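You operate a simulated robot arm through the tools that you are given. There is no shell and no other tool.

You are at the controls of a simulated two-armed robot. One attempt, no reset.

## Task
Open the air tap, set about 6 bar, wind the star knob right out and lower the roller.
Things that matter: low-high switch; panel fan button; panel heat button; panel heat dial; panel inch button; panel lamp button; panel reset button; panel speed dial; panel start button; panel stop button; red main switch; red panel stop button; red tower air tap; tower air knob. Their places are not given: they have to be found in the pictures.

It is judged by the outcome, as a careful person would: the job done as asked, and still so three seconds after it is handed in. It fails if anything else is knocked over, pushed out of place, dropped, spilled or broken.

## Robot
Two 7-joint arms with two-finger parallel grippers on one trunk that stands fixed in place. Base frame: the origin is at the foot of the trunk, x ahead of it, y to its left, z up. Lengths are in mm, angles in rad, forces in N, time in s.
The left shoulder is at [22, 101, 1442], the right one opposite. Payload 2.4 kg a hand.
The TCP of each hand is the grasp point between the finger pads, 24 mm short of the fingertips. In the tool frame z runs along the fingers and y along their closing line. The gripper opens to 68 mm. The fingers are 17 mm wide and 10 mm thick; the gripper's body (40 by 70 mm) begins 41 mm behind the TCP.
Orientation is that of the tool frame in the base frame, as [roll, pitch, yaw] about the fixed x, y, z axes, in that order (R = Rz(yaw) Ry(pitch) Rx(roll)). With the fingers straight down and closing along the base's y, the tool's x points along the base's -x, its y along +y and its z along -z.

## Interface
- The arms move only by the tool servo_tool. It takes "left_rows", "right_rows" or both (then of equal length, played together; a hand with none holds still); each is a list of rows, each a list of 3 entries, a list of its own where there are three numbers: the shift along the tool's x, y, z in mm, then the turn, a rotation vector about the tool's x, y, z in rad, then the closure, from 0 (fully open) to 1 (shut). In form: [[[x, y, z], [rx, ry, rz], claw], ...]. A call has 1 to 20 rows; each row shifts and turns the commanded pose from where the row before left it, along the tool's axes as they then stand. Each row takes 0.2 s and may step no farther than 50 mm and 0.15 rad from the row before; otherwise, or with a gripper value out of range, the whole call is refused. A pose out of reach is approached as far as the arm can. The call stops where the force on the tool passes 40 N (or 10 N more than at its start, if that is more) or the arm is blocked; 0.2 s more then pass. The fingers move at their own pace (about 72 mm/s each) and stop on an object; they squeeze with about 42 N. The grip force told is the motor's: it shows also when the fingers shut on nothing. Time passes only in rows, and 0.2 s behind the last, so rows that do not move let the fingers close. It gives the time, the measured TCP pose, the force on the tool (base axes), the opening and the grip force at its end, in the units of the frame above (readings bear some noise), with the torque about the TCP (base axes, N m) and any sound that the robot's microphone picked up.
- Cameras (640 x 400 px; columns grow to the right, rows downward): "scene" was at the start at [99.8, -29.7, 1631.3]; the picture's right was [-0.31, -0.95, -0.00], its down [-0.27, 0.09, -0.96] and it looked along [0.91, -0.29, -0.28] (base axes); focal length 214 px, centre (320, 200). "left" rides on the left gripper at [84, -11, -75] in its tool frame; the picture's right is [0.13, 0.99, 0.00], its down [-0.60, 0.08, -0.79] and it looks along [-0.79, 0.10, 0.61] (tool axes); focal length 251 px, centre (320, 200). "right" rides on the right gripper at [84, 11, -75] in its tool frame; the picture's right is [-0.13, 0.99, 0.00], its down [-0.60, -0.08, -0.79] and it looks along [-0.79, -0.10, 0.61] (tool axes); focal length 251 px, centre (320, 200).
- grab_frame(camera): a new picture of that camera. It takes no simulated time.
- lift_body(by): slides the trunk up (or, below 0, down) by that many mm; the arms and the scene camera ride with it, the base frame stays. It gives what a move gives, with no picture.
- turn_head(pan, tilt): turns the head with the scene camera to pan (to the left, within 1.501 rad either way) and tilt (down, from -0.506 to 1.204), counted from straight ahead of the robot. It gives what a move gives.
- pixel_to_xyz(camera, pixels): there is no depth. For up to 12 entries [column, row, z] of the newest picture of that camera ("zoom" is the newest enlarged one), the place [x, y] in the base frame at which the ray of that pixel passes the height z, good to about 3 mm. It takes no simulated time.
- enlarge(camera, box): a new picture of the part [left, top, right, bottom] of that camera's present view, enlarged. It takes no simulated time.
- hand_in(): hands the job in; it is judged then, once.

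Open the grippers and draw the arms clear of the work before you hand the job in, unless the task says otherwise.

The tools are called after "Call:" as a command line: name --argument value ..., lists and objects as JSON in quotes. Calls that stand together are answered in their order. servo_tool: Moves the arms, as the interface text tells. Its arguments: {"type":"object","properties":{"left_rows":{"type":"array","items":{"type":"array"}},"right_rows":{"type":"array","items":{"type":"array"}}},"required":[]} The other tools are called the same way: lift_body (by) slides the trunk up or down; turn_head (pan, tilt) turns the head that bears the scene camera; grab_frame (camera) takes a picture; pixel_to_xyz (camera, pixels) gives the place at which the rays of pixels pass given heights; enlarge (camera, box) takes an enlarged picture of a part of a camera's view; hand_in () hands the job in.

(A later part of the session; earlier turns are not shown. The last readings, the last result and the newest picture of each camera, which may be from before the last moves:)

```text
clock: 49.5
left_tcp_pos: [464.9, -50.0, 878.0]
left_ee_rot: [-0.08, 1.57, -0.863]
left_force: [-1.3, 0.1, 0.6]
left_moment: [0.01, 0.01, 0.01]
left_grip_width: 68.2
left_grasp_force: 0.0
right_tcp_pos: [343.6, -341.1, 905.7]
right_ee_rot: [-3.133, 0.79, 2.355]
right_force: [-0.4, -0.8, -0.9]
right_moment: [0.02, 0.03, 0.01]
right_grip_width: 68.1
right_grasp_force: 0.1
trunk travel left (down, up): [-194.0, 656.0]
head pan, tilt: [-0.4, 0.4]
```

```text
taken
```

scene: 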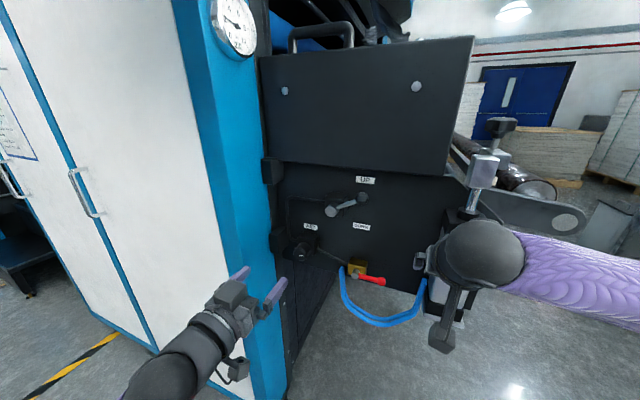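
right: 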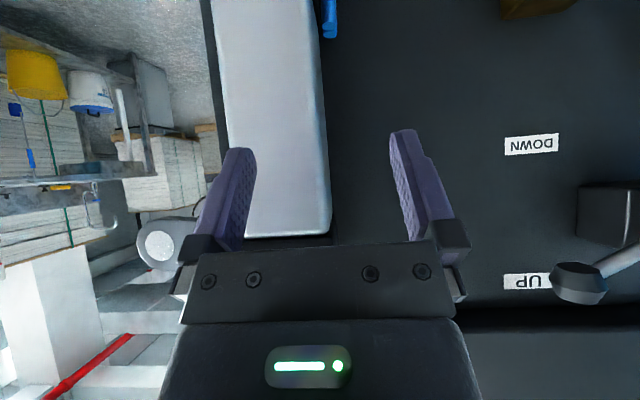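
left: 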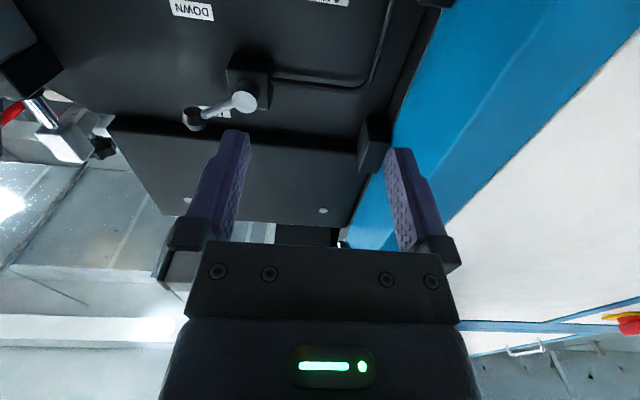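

Left tool now points along -45° level; knob axis estimated t≈138.5, z≈814.5, face n≈-58. I move to a standoff 67 mm in front of the face.

Call:
servo_tool --left_rows '[[[16, 2, 26.5], [0, 0, 0], 0], [[16, 2, 26.5], [0, 0, 0], 0], [[16, 2, 26.5], [0, 0, 0], 0], [[15.5, 2, 26.5], [0, 0, 0], 0]]'

Call:
grab_frame --camera "left"

Call:
grab_frame --camera "scene"

```text
clock: 50.5
left_tcp_pos: [544.3, -120.9, 815.9]
left_ee_rot: [-0.97, 1.567, -1.758]
left_force: [-0.9, -0.1, -0.4]
left_moment: [0.02, 0.0, -0.03]
left_grip_width: 67.9
left_grasp_force: 0.0
right_tcp_pos: [342.7, -340.3, 905.4]
right_ee_rot: [-3.133, 0.791, 2.353]
right_force: [-0.3, 0.9, -0.2]
right_moment: [0.01, 0.01, 0.0]
right_grip_width: 68.2
right_grasp_force: 0.0
trunk travel left (down, up): [-194.0, 656.0]
head pan, tilt: [-0.4, 0.4]
```

```text
taken
```

left: 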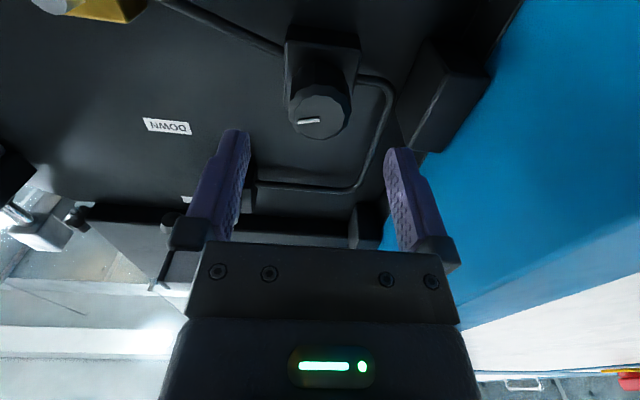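

```text
taken
```

scene: 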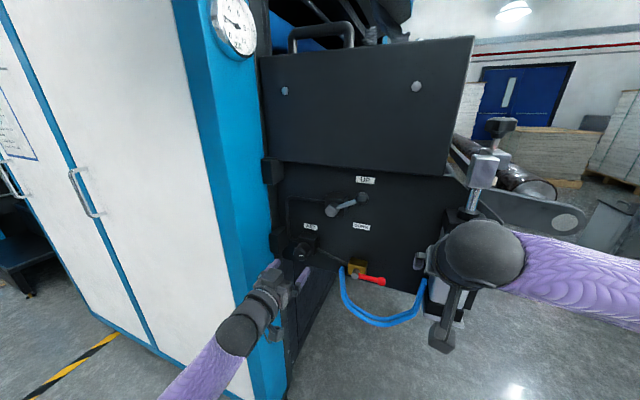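

The knob shows between the fingers at about (320,108); on-axis prediction is (320,101). I zoom for an exact centre.

Call:
enlarge --camera "left" --box '[260, 30, 400, 160]'

```text
3.08 times, centred on (330, 95) of left
```

zoom: 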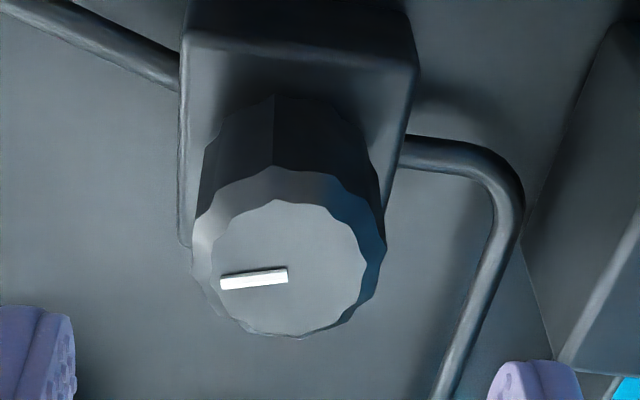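

The face centre is at (320,117), implying the knob axis is a few mm above my tool axis. I raise the hand 3 mm, advance 30 mm and look again.

Call:
servo_tool --left_rows '[[[-3, 0, 15], [0, 0, 0], 0], [[0, 0, 15], [0, 0, 0], 0]]'

Call:
enlarge --camera "left" --box '[220, 30, 420, 200]'

Call:
enlarge --camera "scene" --box '[230, 200, 370, 320]'

```text
clock: 51.1
left_tcp_pos: [565.6, -142.1, 817.2]
left_ee_rot: [-1.401, 1.569, -2.189]
left_force: [-0.4, 1.3, 0.4]
left_moment: [0.02, -0.02, -0.01]
left_grip_width: 68.0
left_grasp_force: 0.0
right_tcp_pos: [342.8, -340.9, 906.0]
right_ee_rot: [-3.131, 0.79, 2.354]
right_force: [-0.1, -0.1, 0.1]
right_moment: [-0.02, 0.0, 0.0]
right_grip_width: 67.7
right_grasp_force: 0.1
trunk travel left (down, up): [-194.0, 656.0]
head pan, tilt: [-0.4, 0.4]
```

```text
2.35 times, centred on (320, 115) of left
```

zoom: 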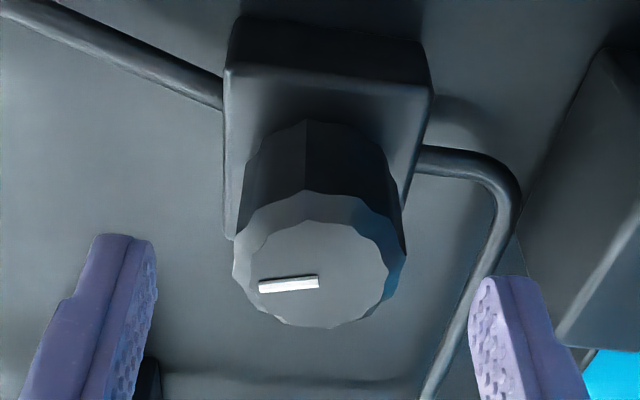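

```text
3.33 times, centred on (300, 260) of scene
```

zoom: 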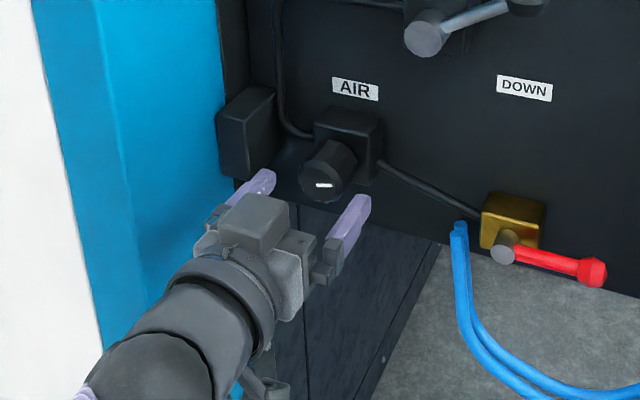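

The scene zoom shows the fingers straddling the knob. I raise 2 mm, advance 30 mm so the pads overlap the knob ~24 mm, and close the gripper.

Call:
servo_tool --left_rows '[[[-2, 0, 10], [0, 0, 0], 0], [[0, 0, 10], [0, 0, 0], 0], [[0, 0, 10], [0, 0, 0], 0]]'

Call:
enlarge --camera "scene" --box '[230, 200, 370, 320]'

Call:
enlarge --camera "left" --box '[190, 80, 450, 260]'

```text
clock: 51.9
left_tcp_pos: [573.3, -153.0, 823.0]
left_ee_rot: [-0.982, 1.57, -1.768]
left_force: [0.5, -0.2, -1.4]
left_moment: [-0.01, 0.0, 0.01]
left_grip_width: 68.1
left_grasp_force: 0.0
left hand out of reach, approached as far as the arm can: row 2, 3
right_tcp_pos: [344.6, -341.2, 905.2]
right_ee_rot: [-3.133, 0.79, 2.354]
right_force: [-0.5, 0.3, -0.6]
right_moment: [-0.05, 0.0, 0.0]
right_grip_width: 68.2
right_grasp_force: 0.1
trunk travel left (down, up): [-194.0, 656.0]
head pan, tilt: [-0.4, 0.4]
```

```text
3.33 times, centred on (300, 260) of scene
```

zoom: 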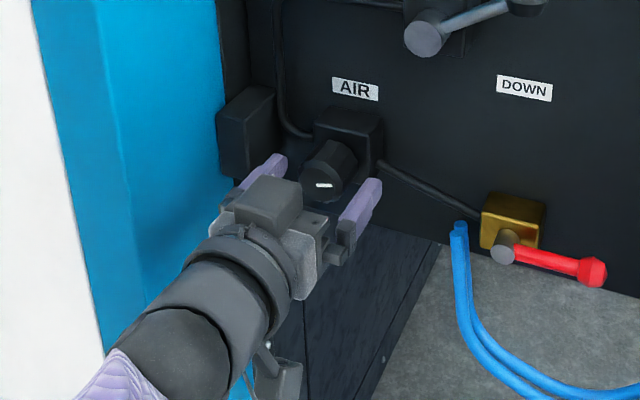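

```text
2.22 times, centred on (320, 170) of left
```

zoom: 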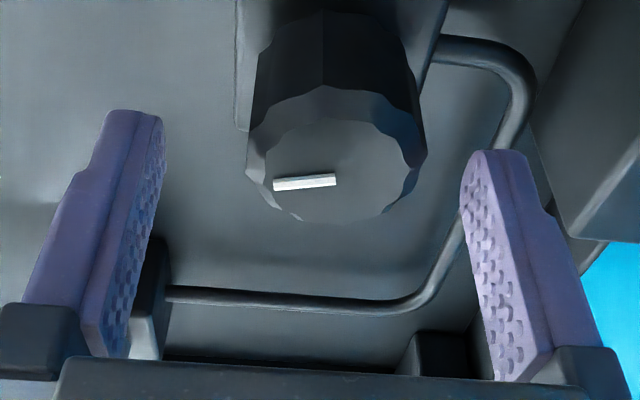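

The left arm is at its reach limit (n≈-81). I withdraw the left hand, pull the right hand back, and lower the trunk 120 mm to gain reach.

Call:
servo_tool --left_rows '[[[0, 0, -25], [0, 0, 0], 0], [[0, 0, -25], [0, 0, 0], 0], [[0, 0, -10], [0, 0, 0], 0]]' --right_rows '[[[14, 0, -14], [0, 0, 0], 0], [[14, 0, -14], [0, 0, 0], 0], [[14, 0, -14], [0, 0, 0], 0]]'

Call:
lift_body --by -60

Call:
lift_body --by -60

Call:
grab_frame --camera "scene"

```text
clock: 52.7
left_tcp_pos: [531.2, -109.6, 824.3]
left_ee_rot: [-2.702, 1.569, 2.795]
left_force: [0.2, 0.5, 0.1]
left_moment: [0.01, 0.01, 0.02]
left_grip_width: 68.0
left_grasp_force: 0.1
right_tcp_pos: [325.0, -306.2, 912.3]
right_ee_rot: [-3.135, 0.79, 2.356]
right_force: [0.3, 0.6, 0.5]
right_moment: [-0.02, -0.02, -0.04]
right_grip_width: 68.0
right_grasp_force: 0.0
right hand out of reach, approached as far as the arm can: row 2, 3
trunk travel left (down, up): [-194.0, 656.0]
head pan, tilt: [-0.4, 0.4]
```

```text
clock: 53.7
left_tcp_pos: [530.6, -109.5, 763.5]
left_ee_rot: [2.014, 1.571, 1.225]
left_force: [0.8, -0.2, 0.6]
left_moment: [0.02, 0.0, 0.01]
left_grip_width: 67.9
left_grasp_force: 0.1
right_tcp_pos: [334.2, -307.2, 841.4]
right_ee_rot: [-3.087, 0.757, 2.386]
right_force: [0.0, 0.7, -0.2]
right_moment: [0.03, 0.01, 0.0]
right_grip_width: 68.0
right_grasp_force: 0.2
trunk travel left (down, up): [-134.0, 716.0]
head pan, tilt: [-0.4, 0.4]
```

```text
clock: 54.7
left_tcp_pos: [530.8, -108.5, 702.5]
left_ee_rot: [-1.148, 1.57, -1.935]
left_force: [0.2, 0.0, -0.2]
left_moment: [0.03, 0.01, -0.01]
left_grip_width: 68.0
left_grasp_force: 0.1
right_tcp_pos: [344.6, -306.6, 766.1]
right_ee_rot: [-3.037, 0.715, 2.418]
right_force: [-0.5, -0.1, -0.9]
right_moment: [0.02, -0.01, 0.01]
right_grip_width: 68.0
right_grasp_force: 0.1
trunk travel left (down, up): [-74.0, 776.0]
head pan, tilt: [-0.4, 0.4]
```

```text
taken
```

scene: 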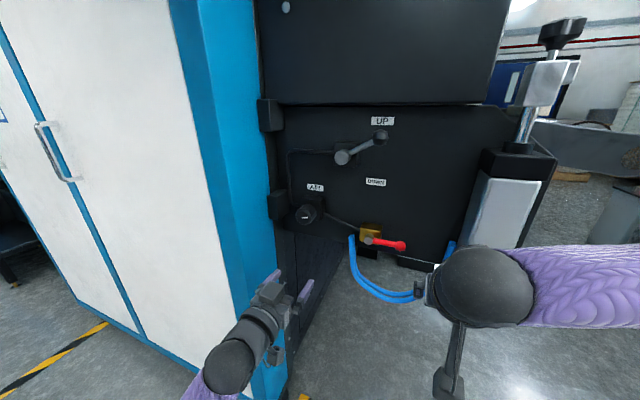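

The trunk is lower; I raise the left hand 116 mm back to the knob's height at standoff and check with a fresh zoom.

Call:
servo_tool --left_rows '[[[-30, 0, 0], [0, 0, 0], 0], [[-30, 0, 0], [0, 0, 0], 0], [[-30, 0, 0], [0, 0, 0], 0], [[-26.5, 1, 0], [0, 0, 0], 0]]'

Call:
enlarge --camera "scene" --box '[240, 150, 380, 270]'

Call:
enlarge --camera "left" --box '[220, 20, 420, 180]'

```text
clock: 55.7
left_tcp_pos: [532.5, -110.3, 817.2]
left_ee_rot: [-1.919, 1.568, -2.705]
left_force: [0.1, 0.4, 0.4]
left_moment: [0.04, 0.0, -0.02]
left_grip_width: 68.3
left_grasp_force: 0.1
right_tcp_pos: [345.3, -307.3, 766.0]
right_ee_rot: [-3.037, 0.714, 2.418]
right_force: [0.4, -0.3, -0.7]
right_moment: [0.03, -0.02, 0.01]
right_grip_width: 68.0
right_grasp_force: 0.2
trunk travel left (down, up): [-74.0, 776.0]
head pan, tilt: [-0.4, 0.4]
```

```text
3.33 times, centred on (310, 210) of scene
```

zoom: 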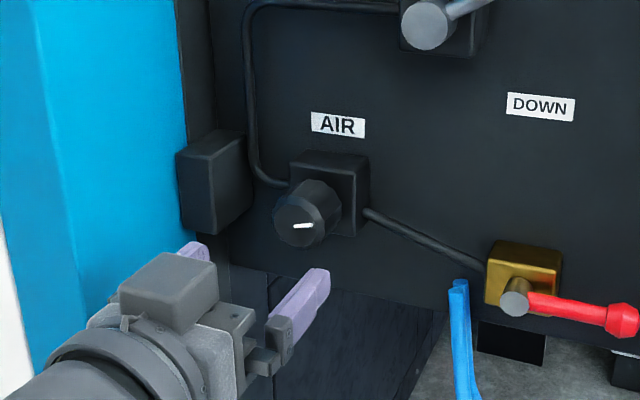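

```text
2.50 times, centred on (320, 100) of left
```

zoom: 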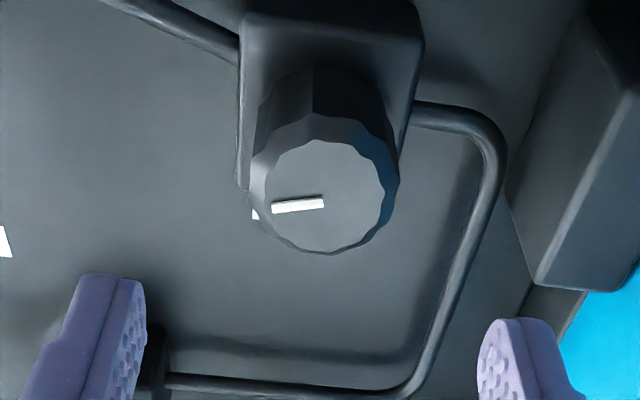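

I take rays to the knob face centre from both views (scene zoom (303,222); left px (323,98)).

Call:
pixel_to_xyz --camera "left" --pixels '[[322.5, 97.5, 830], [322.5, 97.5, 820], [322.5, 97.5, 810]]'

Call:
enlarge --camera "scene" --box '[280, 190, 340, 230]'

```text
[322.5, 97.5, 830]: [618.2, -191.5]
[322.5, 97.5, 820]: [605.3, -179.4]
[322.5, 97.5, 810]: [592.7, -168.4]
```

```text
10.00 times, centred on (310, 210) of scene
```

zoom: 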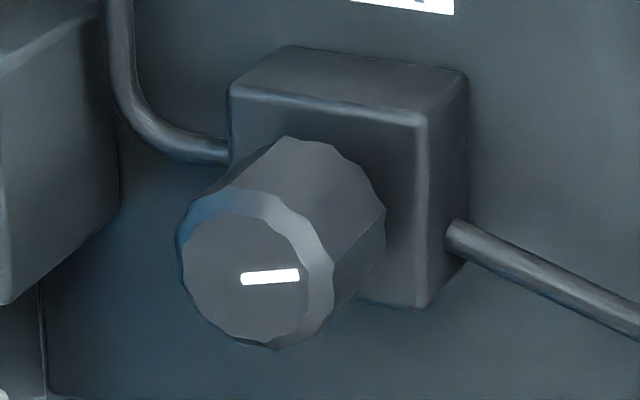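

The 10x zoom shows the face centre at about (245,276), with its white mark pointing right. I query this ray.

Call:
pixel_to_xyz --camera "zoom" --pixels '[[245, 276, 830], [245, 276, 820], [245, 276, 810], [183, 270, 815], [330, 275, 815], [255, 190, 825], [268, 348, 800]]'

```text
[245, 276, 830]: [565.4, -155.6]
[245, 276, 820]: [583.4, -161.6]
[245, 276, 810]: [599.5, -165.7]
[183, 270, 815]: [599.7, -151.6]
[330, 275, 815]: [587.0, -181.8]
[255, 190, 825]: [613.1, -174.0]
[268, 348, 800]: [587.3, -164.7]
```

Averaging the estimates gives axis z≈815, t≈138, face n≈-59. I adjust and advance 70 mm toward the knob.

Call:
servo_tool --left_rows '[[[2, 2, 14], [0, 0, 0], 0], [[0, 0.5, 14], [0, 0, 0], 0], [[0, 0, 14], [0, 0, 0], 0], [[0, 0, 14], [0, 0, 0], 0], [[0, 0, 14], [0, 0, 0], 0]]'

Call:
enlarge --camera "scene" --box '[240, 150, 380, 270]'

Call:
enlarge --camera "left" --box '[190, 80, 450, 260]'

```text
clock: 56.9
left_tcp_pos: [583.2, -155.5, 817.4]
left_ee_rot: [-1.736, 1.566, -2.521]
left_force: [-0.3, -0.4, 0.0]
left_moment: [0.03, 0.01, 0.02]
left_grip_width: 67.9
left_grasp_force: 0.0
right_tcp_pos: [344.0, -306.9, 765.3]
right_ee_rot: [-3.037, 0.715, 2.419]
right_force: [-0.3, 0.3, -0.8]
right_moment: [-0.02, 0.03, 0.03]
right_grip_width: 67.9
right_grasp_force: 0.0
trunk travel left (down, up): [-74.0, 776.0]
head pan, tilt: [-0.4, 0.4]
```

```text
3.33 times, centred on (310, 210) of scene
```

zoom: 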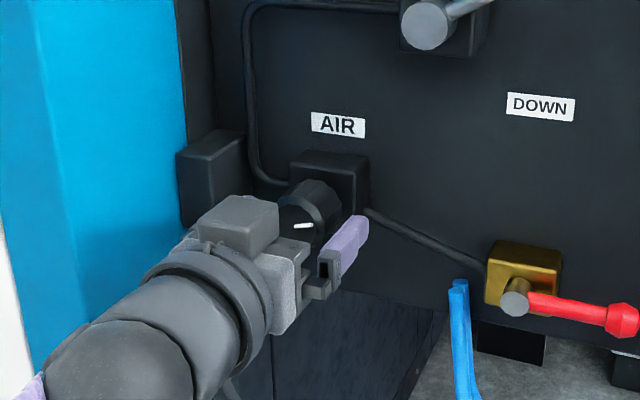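

```text
2.22 times, centred on (320, 170) of left
```

zoom: 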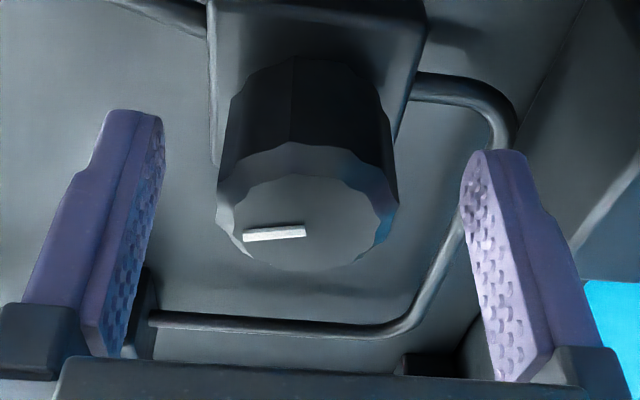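

At close range the left camera puts the knob face centre ~3 mm to the right and ~2 mm above my axis. I correct, advance 7 mm and close the gripper on the knob.

Call:
servo_tool --left_rows '[[[-2, -3, 0], [0, 0, 0], 0], [[0, 0, 7], [0, 0, 0], 0], [[0, 0, 0], [0, 0, 0], 0.5], [[0, 0, 0], [0, 0, 0], 1], [[0, 0, 0], [0, 0, 0], 1], [[0, 0, 0], [0, 0, 0], 1]]'

Call:
enlarge --camera "left" --box '[190, 80, 450, 260]'

Call:
enlarge --camera "scene" --box '[240, 150, 380, 270]'

```text
clock: 58.3
left_tcp_pos: [587.8, -163.9, 818.5]
left_ee_rot: [-1.749, 1.57, -2.535]
left_force: [5.2, 1.1, 1.1]
left_moment: [0.12, 0.09, 0.72]
left_grip_width: 37.8
left_grasp_force: 45.0
right_tcp_pos: [344.6, -306.9, 766.0]
right_ee_rot: [-3.036, 0.713, 2.418]
right_force: [-0.6, 1.3, -1.0]
right_moment: [0.01, 0.0, 0.02]
right_grip_width: 68.0
right_grasp_force: 0.1
trunk travel left (down, up): [-74.0, 776.0]
head pan, tilt: [-0.4, 0.4]
```

```text
2.22 times, centred on (320, 170) of left
```

zoom: 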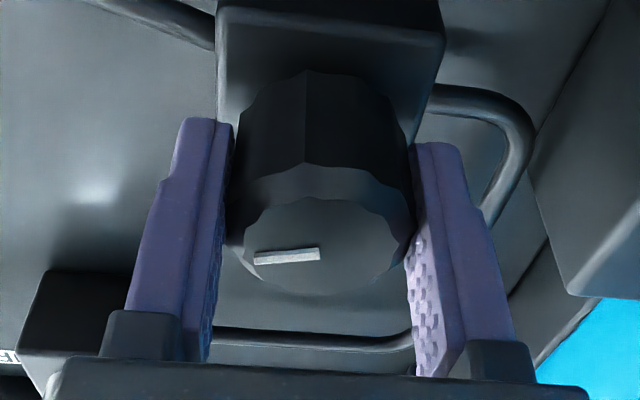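

```text
3.33 times, centred on (310, 210) of scene
```

zoom: 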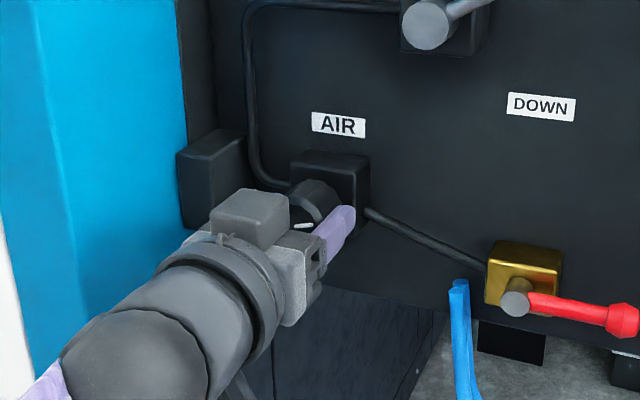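

The knob is gripped (37.8 mm, 45 N). I turn it clockwise (+z roll) by 0.3 rad and look up at the gauge.

Call:
servo_tool --left_rows '[[[0, 0, 0], [0, 0, 0.1], 1], [[0, 0, 0], [0, 0, 0.1], 1], [[0, 0, 0], [0, 0, 0.1], 1]]'

Call:
turn_head --pan -0.15 --tilt -0.35

Call:
grab_frame --camera "scene"

Call:
enlarge --camera "left" --box '[190, 80, 450, 260]'

```text
clock: 59.1
left_tcp_pos: [587.2, -162.5, 819.8]
left_ee_rot: [1.574, 1.272, 0.787]
left_force: [7.1, 1.9, -0.6]
left_moment: [-0.29, -0.27, 0.67]
left_grip_width: 37.7
left_grasp_force: 44.4
right_tcp_pos: [344.7, -307.4, 764.9]
right_ee_rot: [-3.037, 0.715, 2.418]
right_force: [-0.3, 0.0, 0.9]
right_moment: [-0.02, -0.01, -0.01]
right_grip_width: 67.9
right_grasp_force: 0.2
trunk travel left (down, up): [-74.0, 776.0]
head pan, tilt: [-0.4, 0.4]
```

```text
clock: 60.2
left_tcp_pos: [586.8, -162.9, 819.2]
left_ee_rot: [1.575, 1.273, 0.788]
left_force: [7.1, 3.4, -0.3]
left_moment: [-0.04, -0.05, 0.7]
left_grip_width: 37.8
left_grasp_force: 44.8
right_tcp_pos: [344.7, -305.6, 765.0]
right_ee_rot: [-3.035, 0.714, 2.419]
right_force: [-1.1, 0.1, -0.3]
right_moment: [-0.01, -0.02, -0.02]
right_grip_width: 68.0
right_grasp_force: 0.0
trunk travel left (down, up): [-74.0, 776.0]
head pan, tilt: [-0.15, -0.351]
```

```text
taken
```

scene: 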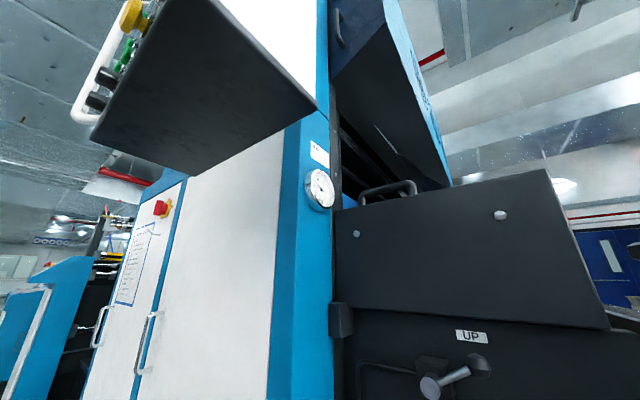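

```text
2.22 times, centred on (320, 170) of left
```

zoom: 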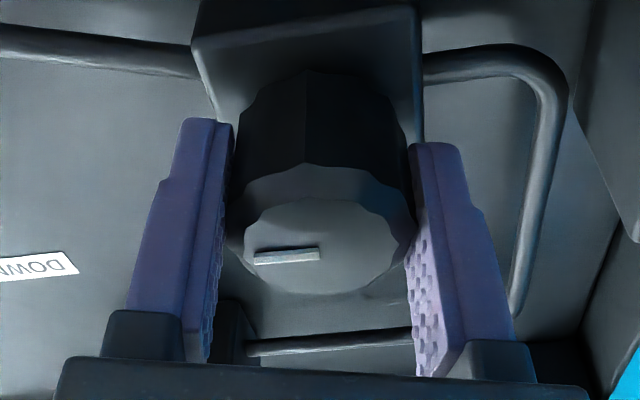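

The knob turned with the fingers (background rotated in the left view, mark kept place). I zoom on the gauge at (320,188).

Call:
enlarge --camera "scene" --box '[295, 160, 345, 220]'

```text
6.67 times, centred on (320, 190) of scene
```

zoom: 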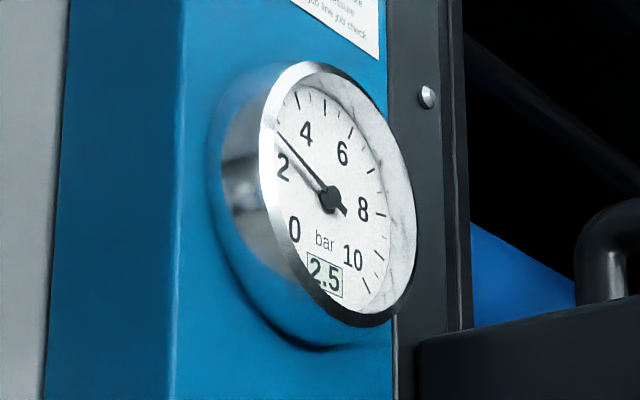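

The gauge rose to 2.5 bar for 0.3 rad, i.e. about 1.65 bar/rad clockwise. I turn another 1.0 rad and check.

Call:
servo_tool --left_rows '[[[0, 0, 0], [0, 0, 0.1], 1], [[0, 0, 0], [0, 0, 0.1], 1], [[0, 0, 0], [0, 0, 0.1], 1], [[0, 0, 0], [0, 0, 0.1], 1], [[0, 0, 0], [0, 0, 0.1], 1], [[0, 0, 0], [0, 0, 0.1], 1], [[0, 0, 0], [0, 0, 0.1], 1], [[0, 0, 0], [0, 0, 0.1], 1], [[0, 0, 0], [0, 0, 0.1], 1], [[0, 0, 0], [0, 0, 0.1], 1]]'

Call:
enlarge --camera "scene" --box '[295, 160, 345, 220]'

Call:
grab_frame --camera "left"

```text
clock: 61.4
left_tcp_pos: [588.4, -162.7, 819.5]
left_ee_rot: [1.587, 0.811, 0.785]
left_force: [-22.9, 20.7, -10.2]
left_moment: [-0.73, -0.75, 0.17]
left_grip_width: 38.2
left_grasp_force: 44.9
left hand out of reach, approached as far as the arm can: row 5
right_tcp_pos: [343.1, -305.7, 766.7]
right_ee_rot: [-3.037, 0.718, 2.419]
right_force: [-0.3, -0.1, 1.4]
right_moment: [-0.01, 0.01, 0.01]
right_grip_width: 68.0
right_grasp_force: 0.0
trunk travel left (down, up): [-74.0, 776.0]
head pan, tilt: [-0.15, -0.351]
stopped in row 5 (left hand): the force on the tool passed its limit at 48 N (the readings are from after the stop); the commanded pose is now the measured one
```

```text
6.67 times, centred on (320, 190) of scene
```

zoom: 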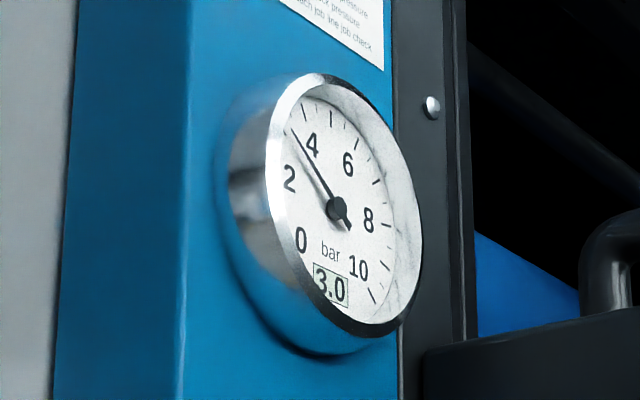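

```text
taken
```

left: 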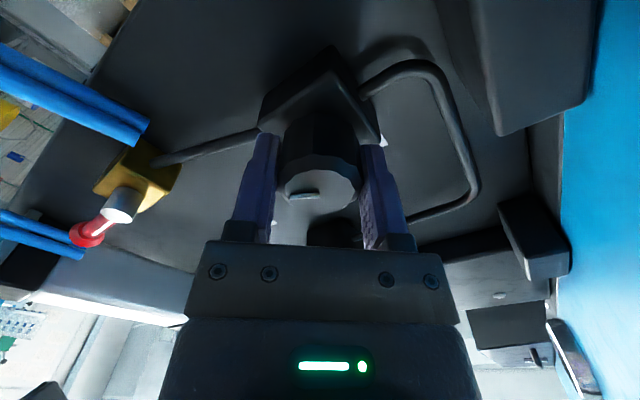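

Turning stopped at the wrist's limit (about 0.76 rad from start) with the gauge at 3.0. I release, back off 12 mm, and roll the hand back counter-clockwise to regrip.

Call:
servo_tool --left_rows '[[[0, 0, 0], [0, 0, 0], 0], [[0, 0, 0], [0, 0, 0], 0], [[0, 0, -12], [0, 0, 0], 0], [[0, 0, 0], [0, 0, -0.135], 0], [[0, 0, 0], [0, 0, -0.135], 0], [[0, 0, 0], [0, 0, -0.135], 0], [[0, 0, 0], [0, 0, -0.135], 0], [[0, 0, 0], [0, 0, -0.135], 0], [[0, 0, 0], [0, 0, -0.135], 0]]'

Call:
enlarge --camera "scene" --box '[295, 160, 345, 220]'

Call:
grab_frame --camera "left"

```text
clock: 63.4
left_tcp_pos: [581.1, -155.6, 820.3]
left_ee_rot: [-1.806, 1.519, -2.604]
left_force: [-0.6, -0.7, -0.1]
left_moment: [0.01, 0.0, -0.02]
left_grip_width: 68.1
left_grasp_force: 0.2
right_tcp_pos: [344.6, -307.0, 766.5]
right_ee_rot: [-3.037, 0.713, 2.421]
right_force: [0.2, 0.8, 0.3]
right_moment: [0.03, -0.01, -0.03]
right_grip_width: 68.2
right_grasp_force: 0.1
trunk travel left (down, up): [-74.0, 776.0]
head pan, tilt: [-0.15, -0.351]
```

```text
6.67 times, centred on (320, 190) of scene
```

zoom: 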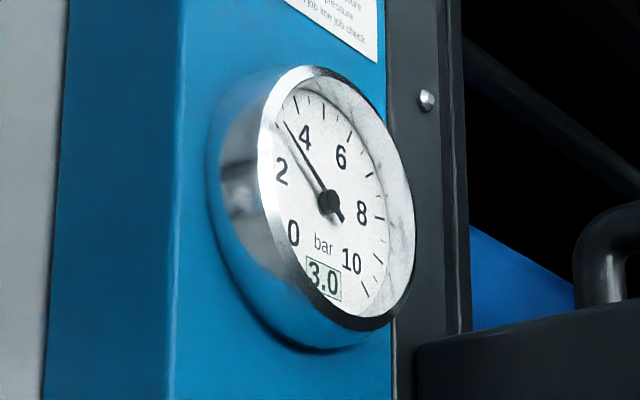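

```text
taken
```

left: 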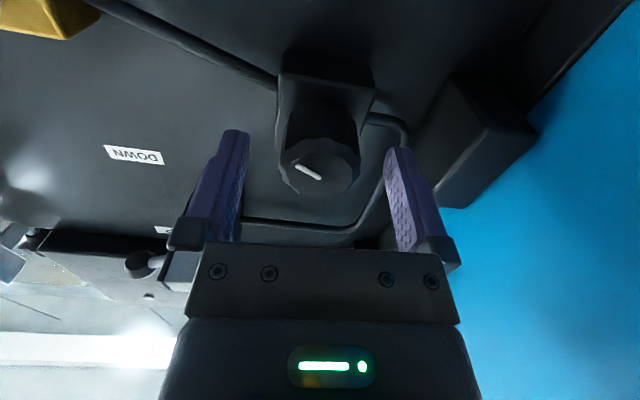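

The gauge holds 3.0 and the knob mark stayed turned. I roll a further 0.95 rad counter-clockwise before regripping.

Call:
servo_tool --left_rows '[[[0, 0, 0], [0, 0, -0.135], 0], [[0, 0, 0], [0, 0, -0.135], 0], [[0, 0, 0], [0, 0, -0.135], 0], [[0, 0, 0], [0, 0, -0.135], 0], [[0, 0, 0], [0, 0, -0.135], 0], [[0, 0, 0], [0, 0, -0.135], 0], [[0, 0, 0], [0, 0, -0.135], 0]]'

Call:
grab_frame --camera "left"

```text
clock: 65.0
left_tcp_pos: [581.1, -156.2, 820.4]
left_ee_rot: [-1.584, 0.576, -2.376]
left_force: [-0.9, -0.4, 0.4]
left_moment: [0.03, 0.0, 0.0]
left_grip_width: 67.9
left_grasp_force: 0.0
right_tcp_pos: [344.5, -306.1, 766.0]
right_ee_rot: [-3.036, 0.716, 2.418]
right_force: [0.4, 0.3, -0.1]
right_moment: [-0.03, 0.0, -0.04]
right_grip_width: 68.0
right_grasp_force: 0.0
trunk travel left (down, up): [-74.0, 776.0]
head pan, tilt: [-0.15, -0.351]
```

```text
taken
```

left: 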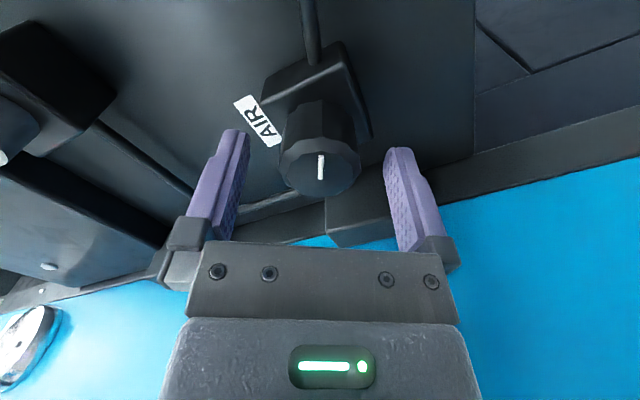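

No limit so far at -1.0 rad. I roll 0.5 rad further back to get a longer sweep, then re-advance and grip.

Call:
servo_tool --left_rows '[[[0, 0, 0], [0, 0, -0.13], 0], [[0, 0, 0], [0, 0, -0.13], 0], [[0, 0, 0], [0, 0, -0.13], 0], [[0, 0, 0], [0, 0, -0.13], 0], [[0, 0, 12], [0, 0, 0], 0], [[0, 0, 0], [0, 0, 0], 1], [[0, 0, 0], [0, 0, 0], 1], [[0, 0, 0], [0, 0, 0], 1]]'

Call:
grab_frame --camera "left"

Call:
enlarge --camera "scene" --box '[295, 160, 345, 220]'

```text
clock: 66.8
left_tcp_pos: [588.5, -164.7, 820.3]
left_ee_rot: [-1.581, 0.058, -2.368]
left_force: [3.9, -1.6, 4.0]
left_moment: [-0.54, -0.55, -0.03]
left_grip_width: 37.8
left_grasp_force: 45.3
right_tcp_pos: [344.2, -306.6, 766.0]
right_ee_rot: [-3.037, 0.714, 2.421]
right_force: [0.1, 0.7, 0.2]
right_moment: [0.03, -0.02, 0.02]
right_grip_width: 68.1
right_grasp_force: 0.2
trunk travel left (down, up): [-74.0, 776.0]
head pan, tilt: [-0.15, -0.351]
```

```text
taken
```

left: 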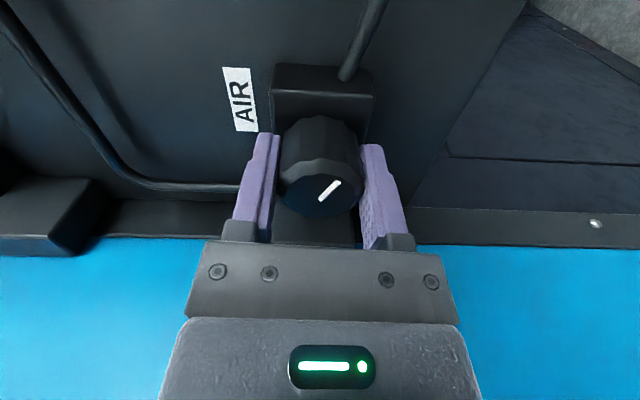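

```text
6.67 times, centred on (320, 190) of scene
```

zoom: 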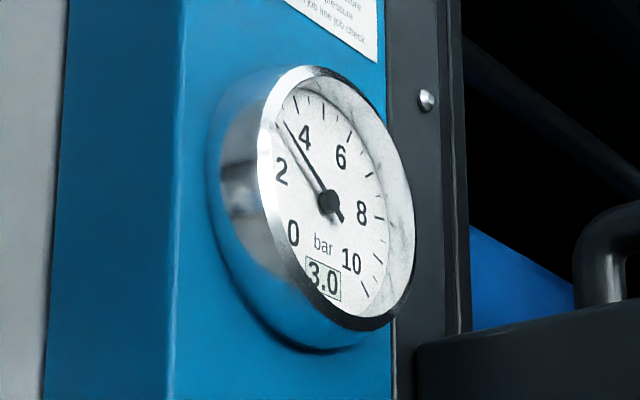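

Gripped again at roll -1.5 rad. I turn clockwise 1.2 rad and read the gauge.

Call:
servo_tool --left_rows '[[[0, 0, 0], [0, 0, 0.12], 1], [[0, 0, 0], [0, 0, 0.12], 1], [[0, 0, 0], [0, 0, 0.12], 1], [[0, 0, 0], [0, 0, 0.12], 1], [[0, 0, 0], [0, 0, 0.12], 1], [[0, 0, 0], [0, 0, 0.12], 1], [[0, 0, 0], [0, 0, 0.12], 1], [[0, 0, 0], [0, 0, 0.12], 1], [[0, 0, 0], [0, 0, 0.12], 1], [[0, 0, 0], [0, 0, 0.12], 1]]'

Call:
enlarge --camera "scene" --box '[295, 160, 345, 220]'

Call:
grab_frame --camera "left"

```text
clock: 69.0
left_tcp_pos: [589.0, -164.7, 818.9]
left_ee_rot: [-1.608, 1.261, -2.403]
left_force: [17.8, -8.3, 20.5]
left_moment: [0.44, 0.43, 0.88]
left_grip_width: 37.7
left_grasp_force: 44.8
right_tcp_pos: [345.5, -307.8, 766.3]
right_ee_rot: [-3.04, 0.713, 2.42]
right_force: [1.1, -0.8, 0.8]
right_moment: [0.03, 0.02, 0.0]
right_grip_width: 68.0
right_grasp_force: 0.0
trunk travel left (down, up): [-74.0, 776.0]
head pan, tilt: [-0.15, -0.351]
```

```text
6.67 times, centred on (320, 190) of scene
```

zoom: 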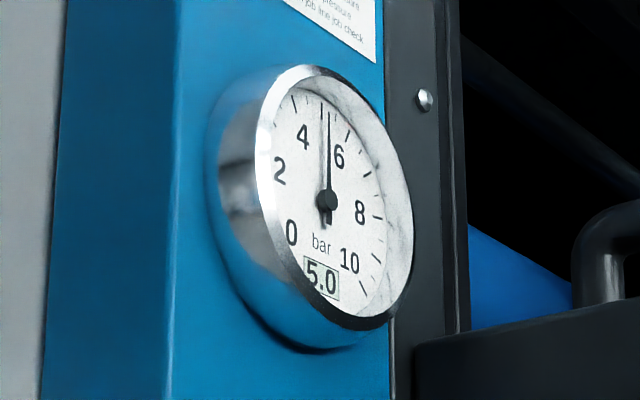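

```text
taken
```

left: 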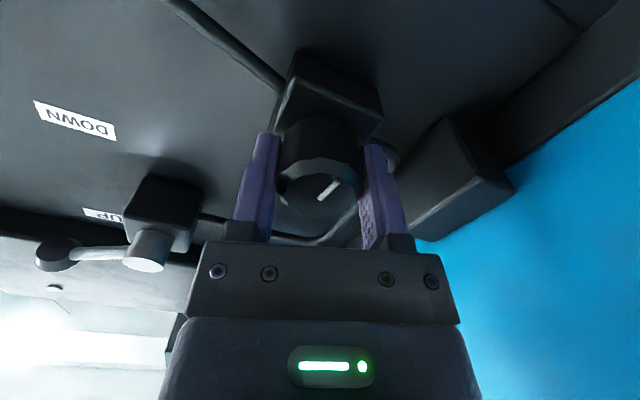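

5.0 bar after 1.2 rad (1.67 bar/rad), so 0.6 rad more is needed. Side force has built to ~28 N, so I release, regrip in place, then turn 0.5 rad.

Call:
servo_tool --left_rows '[[[0, 0, 0], [0, 0, 0], 0.5], [[0, 0, 0], [0, 0, 0], 0.5], [[0, 0, 0], [0, 0, 0], 1], [[0, 0, 0], [0, 0, 0], 1], [[0, 0, 0], [0, 0, 0.1], 1], [[0, 0, 0], [0, 0, 0.1], 1], [[0, 0, 0], [0, 0, 0.1], 1], [[0, 0, 0], [0, 0, 0.1], 1], [[0, 0, 0], [0, 0, 0.1], 1]]'

Call:
enlarge --camera "scene" --box '[295, 160, 345, 220]'

```text
clock: 71.0
left_tcp_pos: [588.0, -165.1, 819.6]
left_ee_rot: [1.637, 1.381, 0.84]
left_force: [13.7, -7.0, 20.3]
left_moment: [0.23, 0.25, 1.46]
left_grip_width: 37.6
left_grasp_force: 44.3
right_tcp_pos: [345.1, -307.4, 766.8]
right_ee_rot: [-3.038, 0.713, 2.42]
right_force: [0.8, 0.3, 0.3]
right_moment: [-0.02, -0.02, 0.01]
right_grip_width: 68.0
right_grasp_force: 0.0
trunk travel left (down, up): [-74.0, 776.0]
head pan, tilt: [-0.15, -0.351]
```

```text
6.67 times, centred on (320, 190) of scene
```

zoom: 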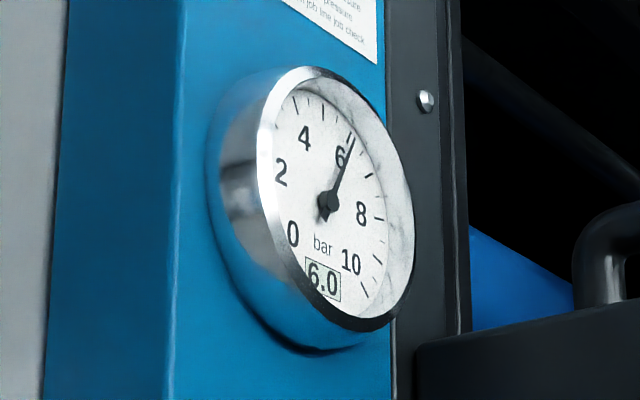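

The gauge shows 6.0 bar. I release the knob, withdraw the left hand straight back and re-read the gauge.

Call:
servo_tool --left_rows '[[[0, 0, 0], [0, 0, 0], 0], [[0, 0, 0], [0, 0, 0], 0], [[0, 0, -20], [0, 0, 0], 0], [[0, 0, -30], [0, 0, 0], 0], [[0, 0, -30], [0, 0, 0], 0]]'

Call:
enlarge --camera "scene" --box '[303, 168, 339, 208]'

Call:
grab_frame --camera "left"

```text
clock: 72.2
left_tcp_pos: [533.6, -106.2, 818.8]
left_ee_rot: [1.638, 1.381, 0.839]
left_force: [0.0, -0.2, -0.5]
left_moment: [-0.05, -0.03, 0.03]
left_grip_width: 67.8
left_grasp_force: 0.0
right_tcp_pos: [344.1, -306.6, 765.5]
right_ee_rot: [-3.038, 0.714, 2.42]
right_force: [0.2, -0.1, 0.3]
right_moment: [-0.04, 0.03, -0.01]
right_grip_width: 67.8
right_grasp_force: 0.1
trunk travel left (down, up): [-74.0, 776.0]
head pan, tilt: [-0.15, -0.351]
```

```text
10.00 times, centred on (321, 188) of scene
```

zoom: 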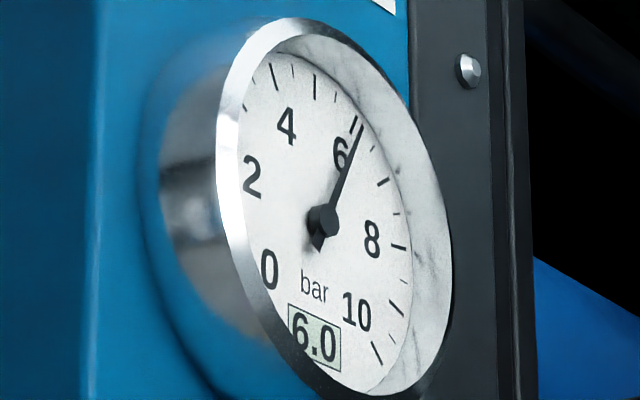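

```text
taken
```

left: 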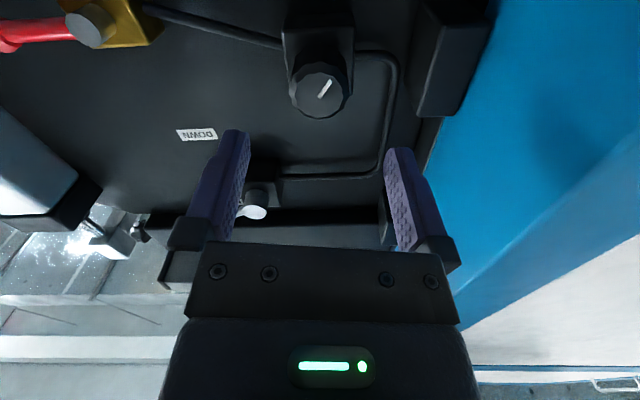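

Gauge stays at 6.0 bar after release. Next is the star knob, high on the right, so I first retract and fold the left arm (back, then tool-down) so the trunk can be raised safely past the operator panel.

Call:
servo_tool --left_rows '[[[0, 0, -35], [0, 0, -0.1], 0], [[0, 0, -35], [0, 0, -0.09], 0], [[0, 0, -35], [0, 0, 0], 0], [[0, 0, -35], [0, 0, 0], 0], [[0, 0, 0], [0, 0.131, 0], 0], [[0, 0, 0], [0, 0.131, 0], 0], [[0, 0, 0], [0, 0.131, 0], 0], [[0, 0, 0], [0, 0.131, 0], 0], [[0, 0, 0], [0, 0.131, 0], 0], [[0, 0, 0], [0, 0.131, 0], 0], [[0, 0, 0], [0, 0.131, 0], 0], [[0, 0, 0], [0, 0.131, 0], 0], [[0, 0, 0], [0, 0.131, 0], 0], [[0, 0, 0], [0, 0.131, 0], 0], [[0, 0, 0], [0, 0.131, 0], 0], [[0, 0, 0], [0, 0.13, 0], 0]]'

Call:
turn_head --pan -0.4 --tilt 0.2

Call:
grab_frame --camera "scene"

```text
clock: 75.6
left_tcp_pos: [436.0, -6.8, 821.4]
left_ee_rot: [-3.141, -0.015, 2.344]
left_force: [0.6, 0.8, 0.4]
left_moment: [-0.02, -0.01, -0.02]
left_grip_width: 68.2
left_grasp_force: 0.1
right_tcp_pos: [344.1, -306.4, 766.2]
right_ee_rot: [-3.038, 0.713, 2.418]
right_force: [0.2, -0.1, 1.0]
right_moment: [0.01, 0.01, -0.02]
right_grip_width: 67.7
right_grasp_force: 0.1
trunk travel left (down, up): [-74.0, 776.0]
head pan, tilt: [-0.15, -0.351]
```

```text
clock: 76.5
left_tcp_pos: [435.5, -8.5, 821.1]
left_ee_rot: [-3.141, -0.012, 2.344]
left_force: [0.1, -0.2, -0.1]
left_moment: [0.02, -0.01, 0.01]
left_grip_width: 67.8
left_grasp_force: 0.1
right_tcp_pos: [344.2, -307.0, 766.6]
right_ee_rot: [-3.038, 0.712, 2.419]
right_force: [0.2, 0.7, -0.3]
right_moment: [0.02, -0.02, -0.02]
right_grip_width: 68.1
right_grasp_force: 0.0
trunk travel left (down, up): [-74.0, 776.0]
head pan, tilt: [-0.4, 0.201]
```

```text
taken
```

scene: 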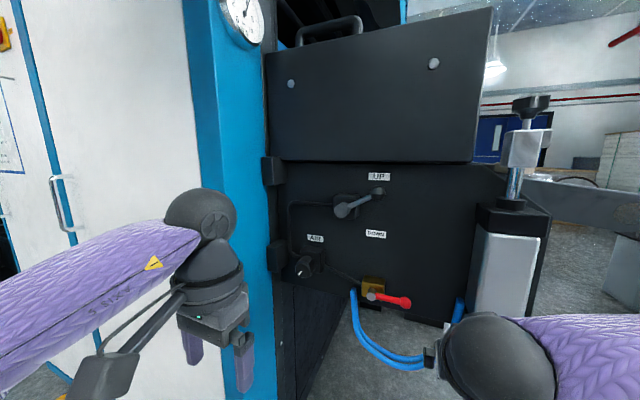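

I bring the left hand back to its folded tool-down posture near (260,-53,960), facing forward.

Call:
servo_tool --left_rows '[[[15, -26, -23], [0, 0, 0], 0], [[15, -26, -23], [0, 0, 0], 0], [[15, -26, -23], [0, 0, 0], 0], [[15, -26, -23], [0, 0, 0], 0], [[15, -26, -23], [0, 0, 0], 0], [[15, -27, -24], [0, 0, 0], 0], [[0, 0, 0], [0, 0, -0.131], 0], [[0, 0, 0], [0, 0, -0.131], 0], [[0, 0, 0], [0, 0, -0.131], 0], [[0, 0, 0], [0, 0, -0.131], 0], [[0, 0, 0], [0, 0, -0.131], 0], [[0, 0, 0], [0, 0, -0.131], 0]]'

Call:
grab_frame --camera "scene"

```text
clock: 77.8
left_tcp_pos: [298.1, -44.6, 932.6]
left_ee_rot: [3.141, -0.013, 2.339]
left_force: [24.9, -0.6, -17.3]
left_moment: [-0.91, 0.58, -1.41]
left_grip_width: 67.8
left_grasp_force: 0.1
right_tcp_pos: [344.2, -307.3, 765.6]
right_ee_rot: [-3.038, 0.714, 2.42]
right_force: [0.2, 0.2, -0.5]
right_moment: [-0.03, -0.01, 0.01]
right_grip_width: 68.1
right_grasp_force: 0.2
trunk travel left (down, up): [-74.0, 776.0]
head pan, tilt: [-0.4, 0.201]
stopped in row 6 (left hand): the force on the tool passed its limit at 161 N (the readings are from after the stop); the commanded pose is now the measured one
```

```text
taken
```

scene: 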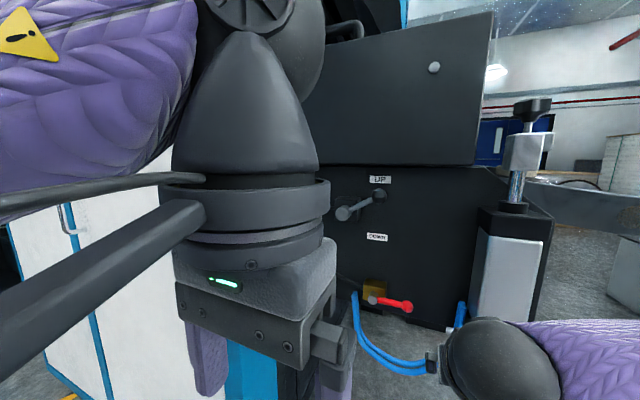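

The hand's camera arm touched the robot's own body (161 N spike); nothing of the machine is near. I move forward and down away from it, then yaw there.

Call:
servo_tool --left_rows '[[[-14, 14, 10], [0, 0, 0], 0], [[-14, 14, 10], [0, 0, 0], 0], [[-14, 14, 10], [0, 0, 0], 0]]'

Call:
grab_frame --camera "left"

Call:
grab_frame --camera "scene"

```text
clock: 78.6
left_tcp_pos: [354.5, -44.3, 902.8]
left_ee_rot: [3.141, -0.01, 2.342]
left_force: [0.4, 0.1, 1.1]
left_moment: [-0.01, 0.01, -0.04]
left_grip_width: 68.0
left_grasp_force: 0.2
right_tcp_pos: [344.8, -306.8, 766.2]
right_ee_rot: [-3.037, 0.714, 2.419]
right_force: [-1.1, 0.1, -0.2]
right_moment: [0.02, 0.02, -0.03]
right_grip_width: 68.0
right_grasp_force: 0.0
trunk travel left (down, up): [-74.0, 776.0]
head pan, tilt: [-0.4, 0.201]
```

```text
taken
```

left: 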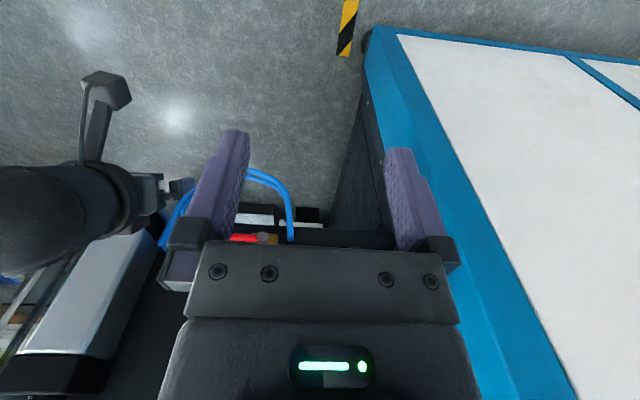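

```text
taken
```

scene: 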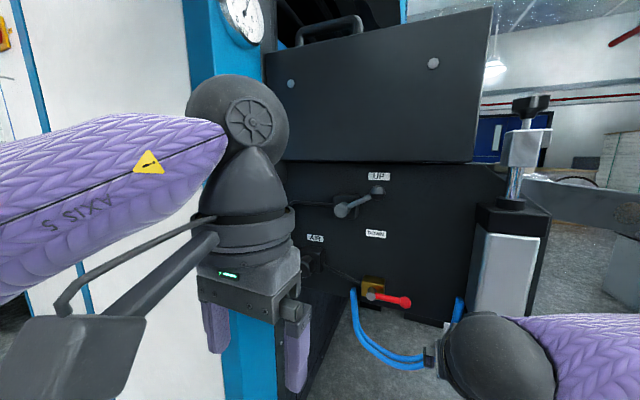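

All clear. I yaw the left hand back to straight ahead, then ease it to (275,-53,960), its original relative posture.

Call:
servo_tool --left_rows '[[[0, 0, 0], [0, 0, -0.131], 0], [[0, 0, 0], [0, 0, -0.131], 0], [[0, 0, 0], [0, 0, -0.131], 0], [[0, 0, 0], [0, 0, -0.131], 0], [[0, 0, 0], [0, 0, -0.131], 0], [[0, 0, 0], [0, 0, -0.131], 0], [[16, -2, -12], [0, 0, 0], 0], [[16, -2, -12], [0, 0, 0], 0], [[16, -2, -12], [0, 0, 0], 0], [[16, -2, -12], [0, 0, 0], 0], [[15, -1, -10], [0, 0, 0], 0]]'

Call:
grab_frame --camera "scene"

```text
clock: 80.9
left_tcp_pos: [292.5, -50.5, 954.9]
left_ee_rot: [3.13, -0.001, -3.139]
left_force: [14.3, 1.2, -6.0]
left_moment: [-0.03, 0.48, -0.05]
left_grip_width: 67.9
left_grasp_force: 0.1
right_tcp_pos: [343.8, -306.0, 765.3]
right_ee_rot: [-3.037, 0.714, 2.418]
right_force: [0.4, 0.5, 0.0]
right_moment: [0.02, 0.03, 0.0]
right_grip_width: 67.9
right_grasp_force: 0.1
trunk travel left (down, up): [-74.0, 776.0]
head pan, tilt: [-0.4, 0.201]
stopped in row 11 (left hand): the force on the tool passed its limit at 73 N (the readings are from after the stop); the commanded pose is now the measured one
```

```text
taken
```

scene: 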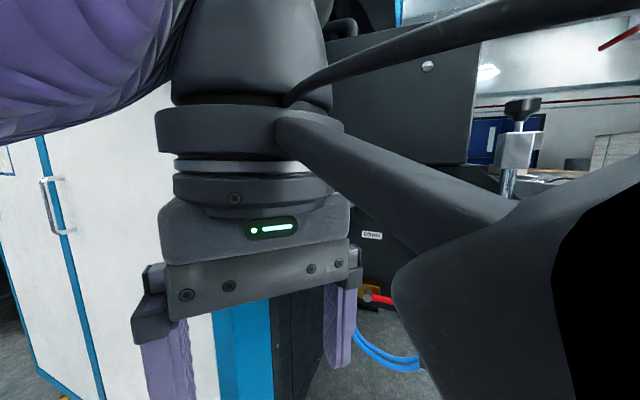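

The left hand's camera arm is touching the robot's head, so I move it forward and then well down to a hanging position (300,50,750), which will also stay below the operator panel when the trunk rises.

Call:
servo_tool --left_rows '[[[-20, 0, 5], [0, 0, 0], 0], [[-20, 0, 20], [0, 0, 0], 0], [[0, 0, 30], [0, 0, 0], 0], [[0, 0, 30], [0, 0, 0], 0], [[0, 20, 30], [0, 0, 0], 0], [[0, 20, 30], [0, 0, 0], 0], [[10, 20, 30], [0, 0, 0], 0], [[10, 20, 30], [0, 0, 0], 0], [[10, 20, 0], [0, 0, 0], 0]]'

Call:
grab_frame --camera "scene"

Call:
grab_frame --camera "left"

```text
clock: 82.9
left_tcp_pos: [301.8, 52.7, 750.9]
left_ee_rot: [3.129, -0.002, -3.14]
left_force: [0.0, 0.5, 0.4]
left_moment: [0.0, 0.01, -0.01]
left_grip_width: 68.1
left_grasp_force: 0.2
right_tcp_pos: [344.1, -306.7, 766.3]
right_ee_rot: [-3.037, 0.714, 2.419]
right_force: [0.5, -0.3, -0.2]
right_moment: [0.0, 0.03, 0.04]
right_grip_width: 68.2
right_grasp_force: 0.1
trunk travel left (down, up): [-74.0, 776.0]
head pan, tilt: [-0.4, 0.201]
```

```text
taken
```

scene: 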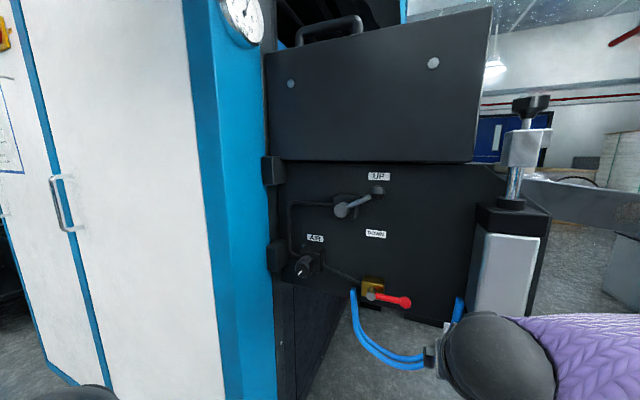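

```text
taken
```

left: 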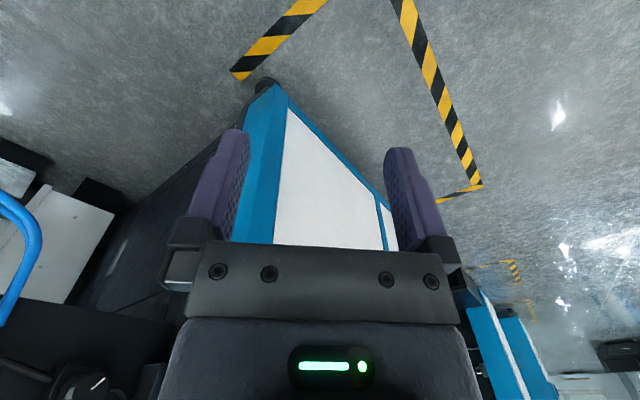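

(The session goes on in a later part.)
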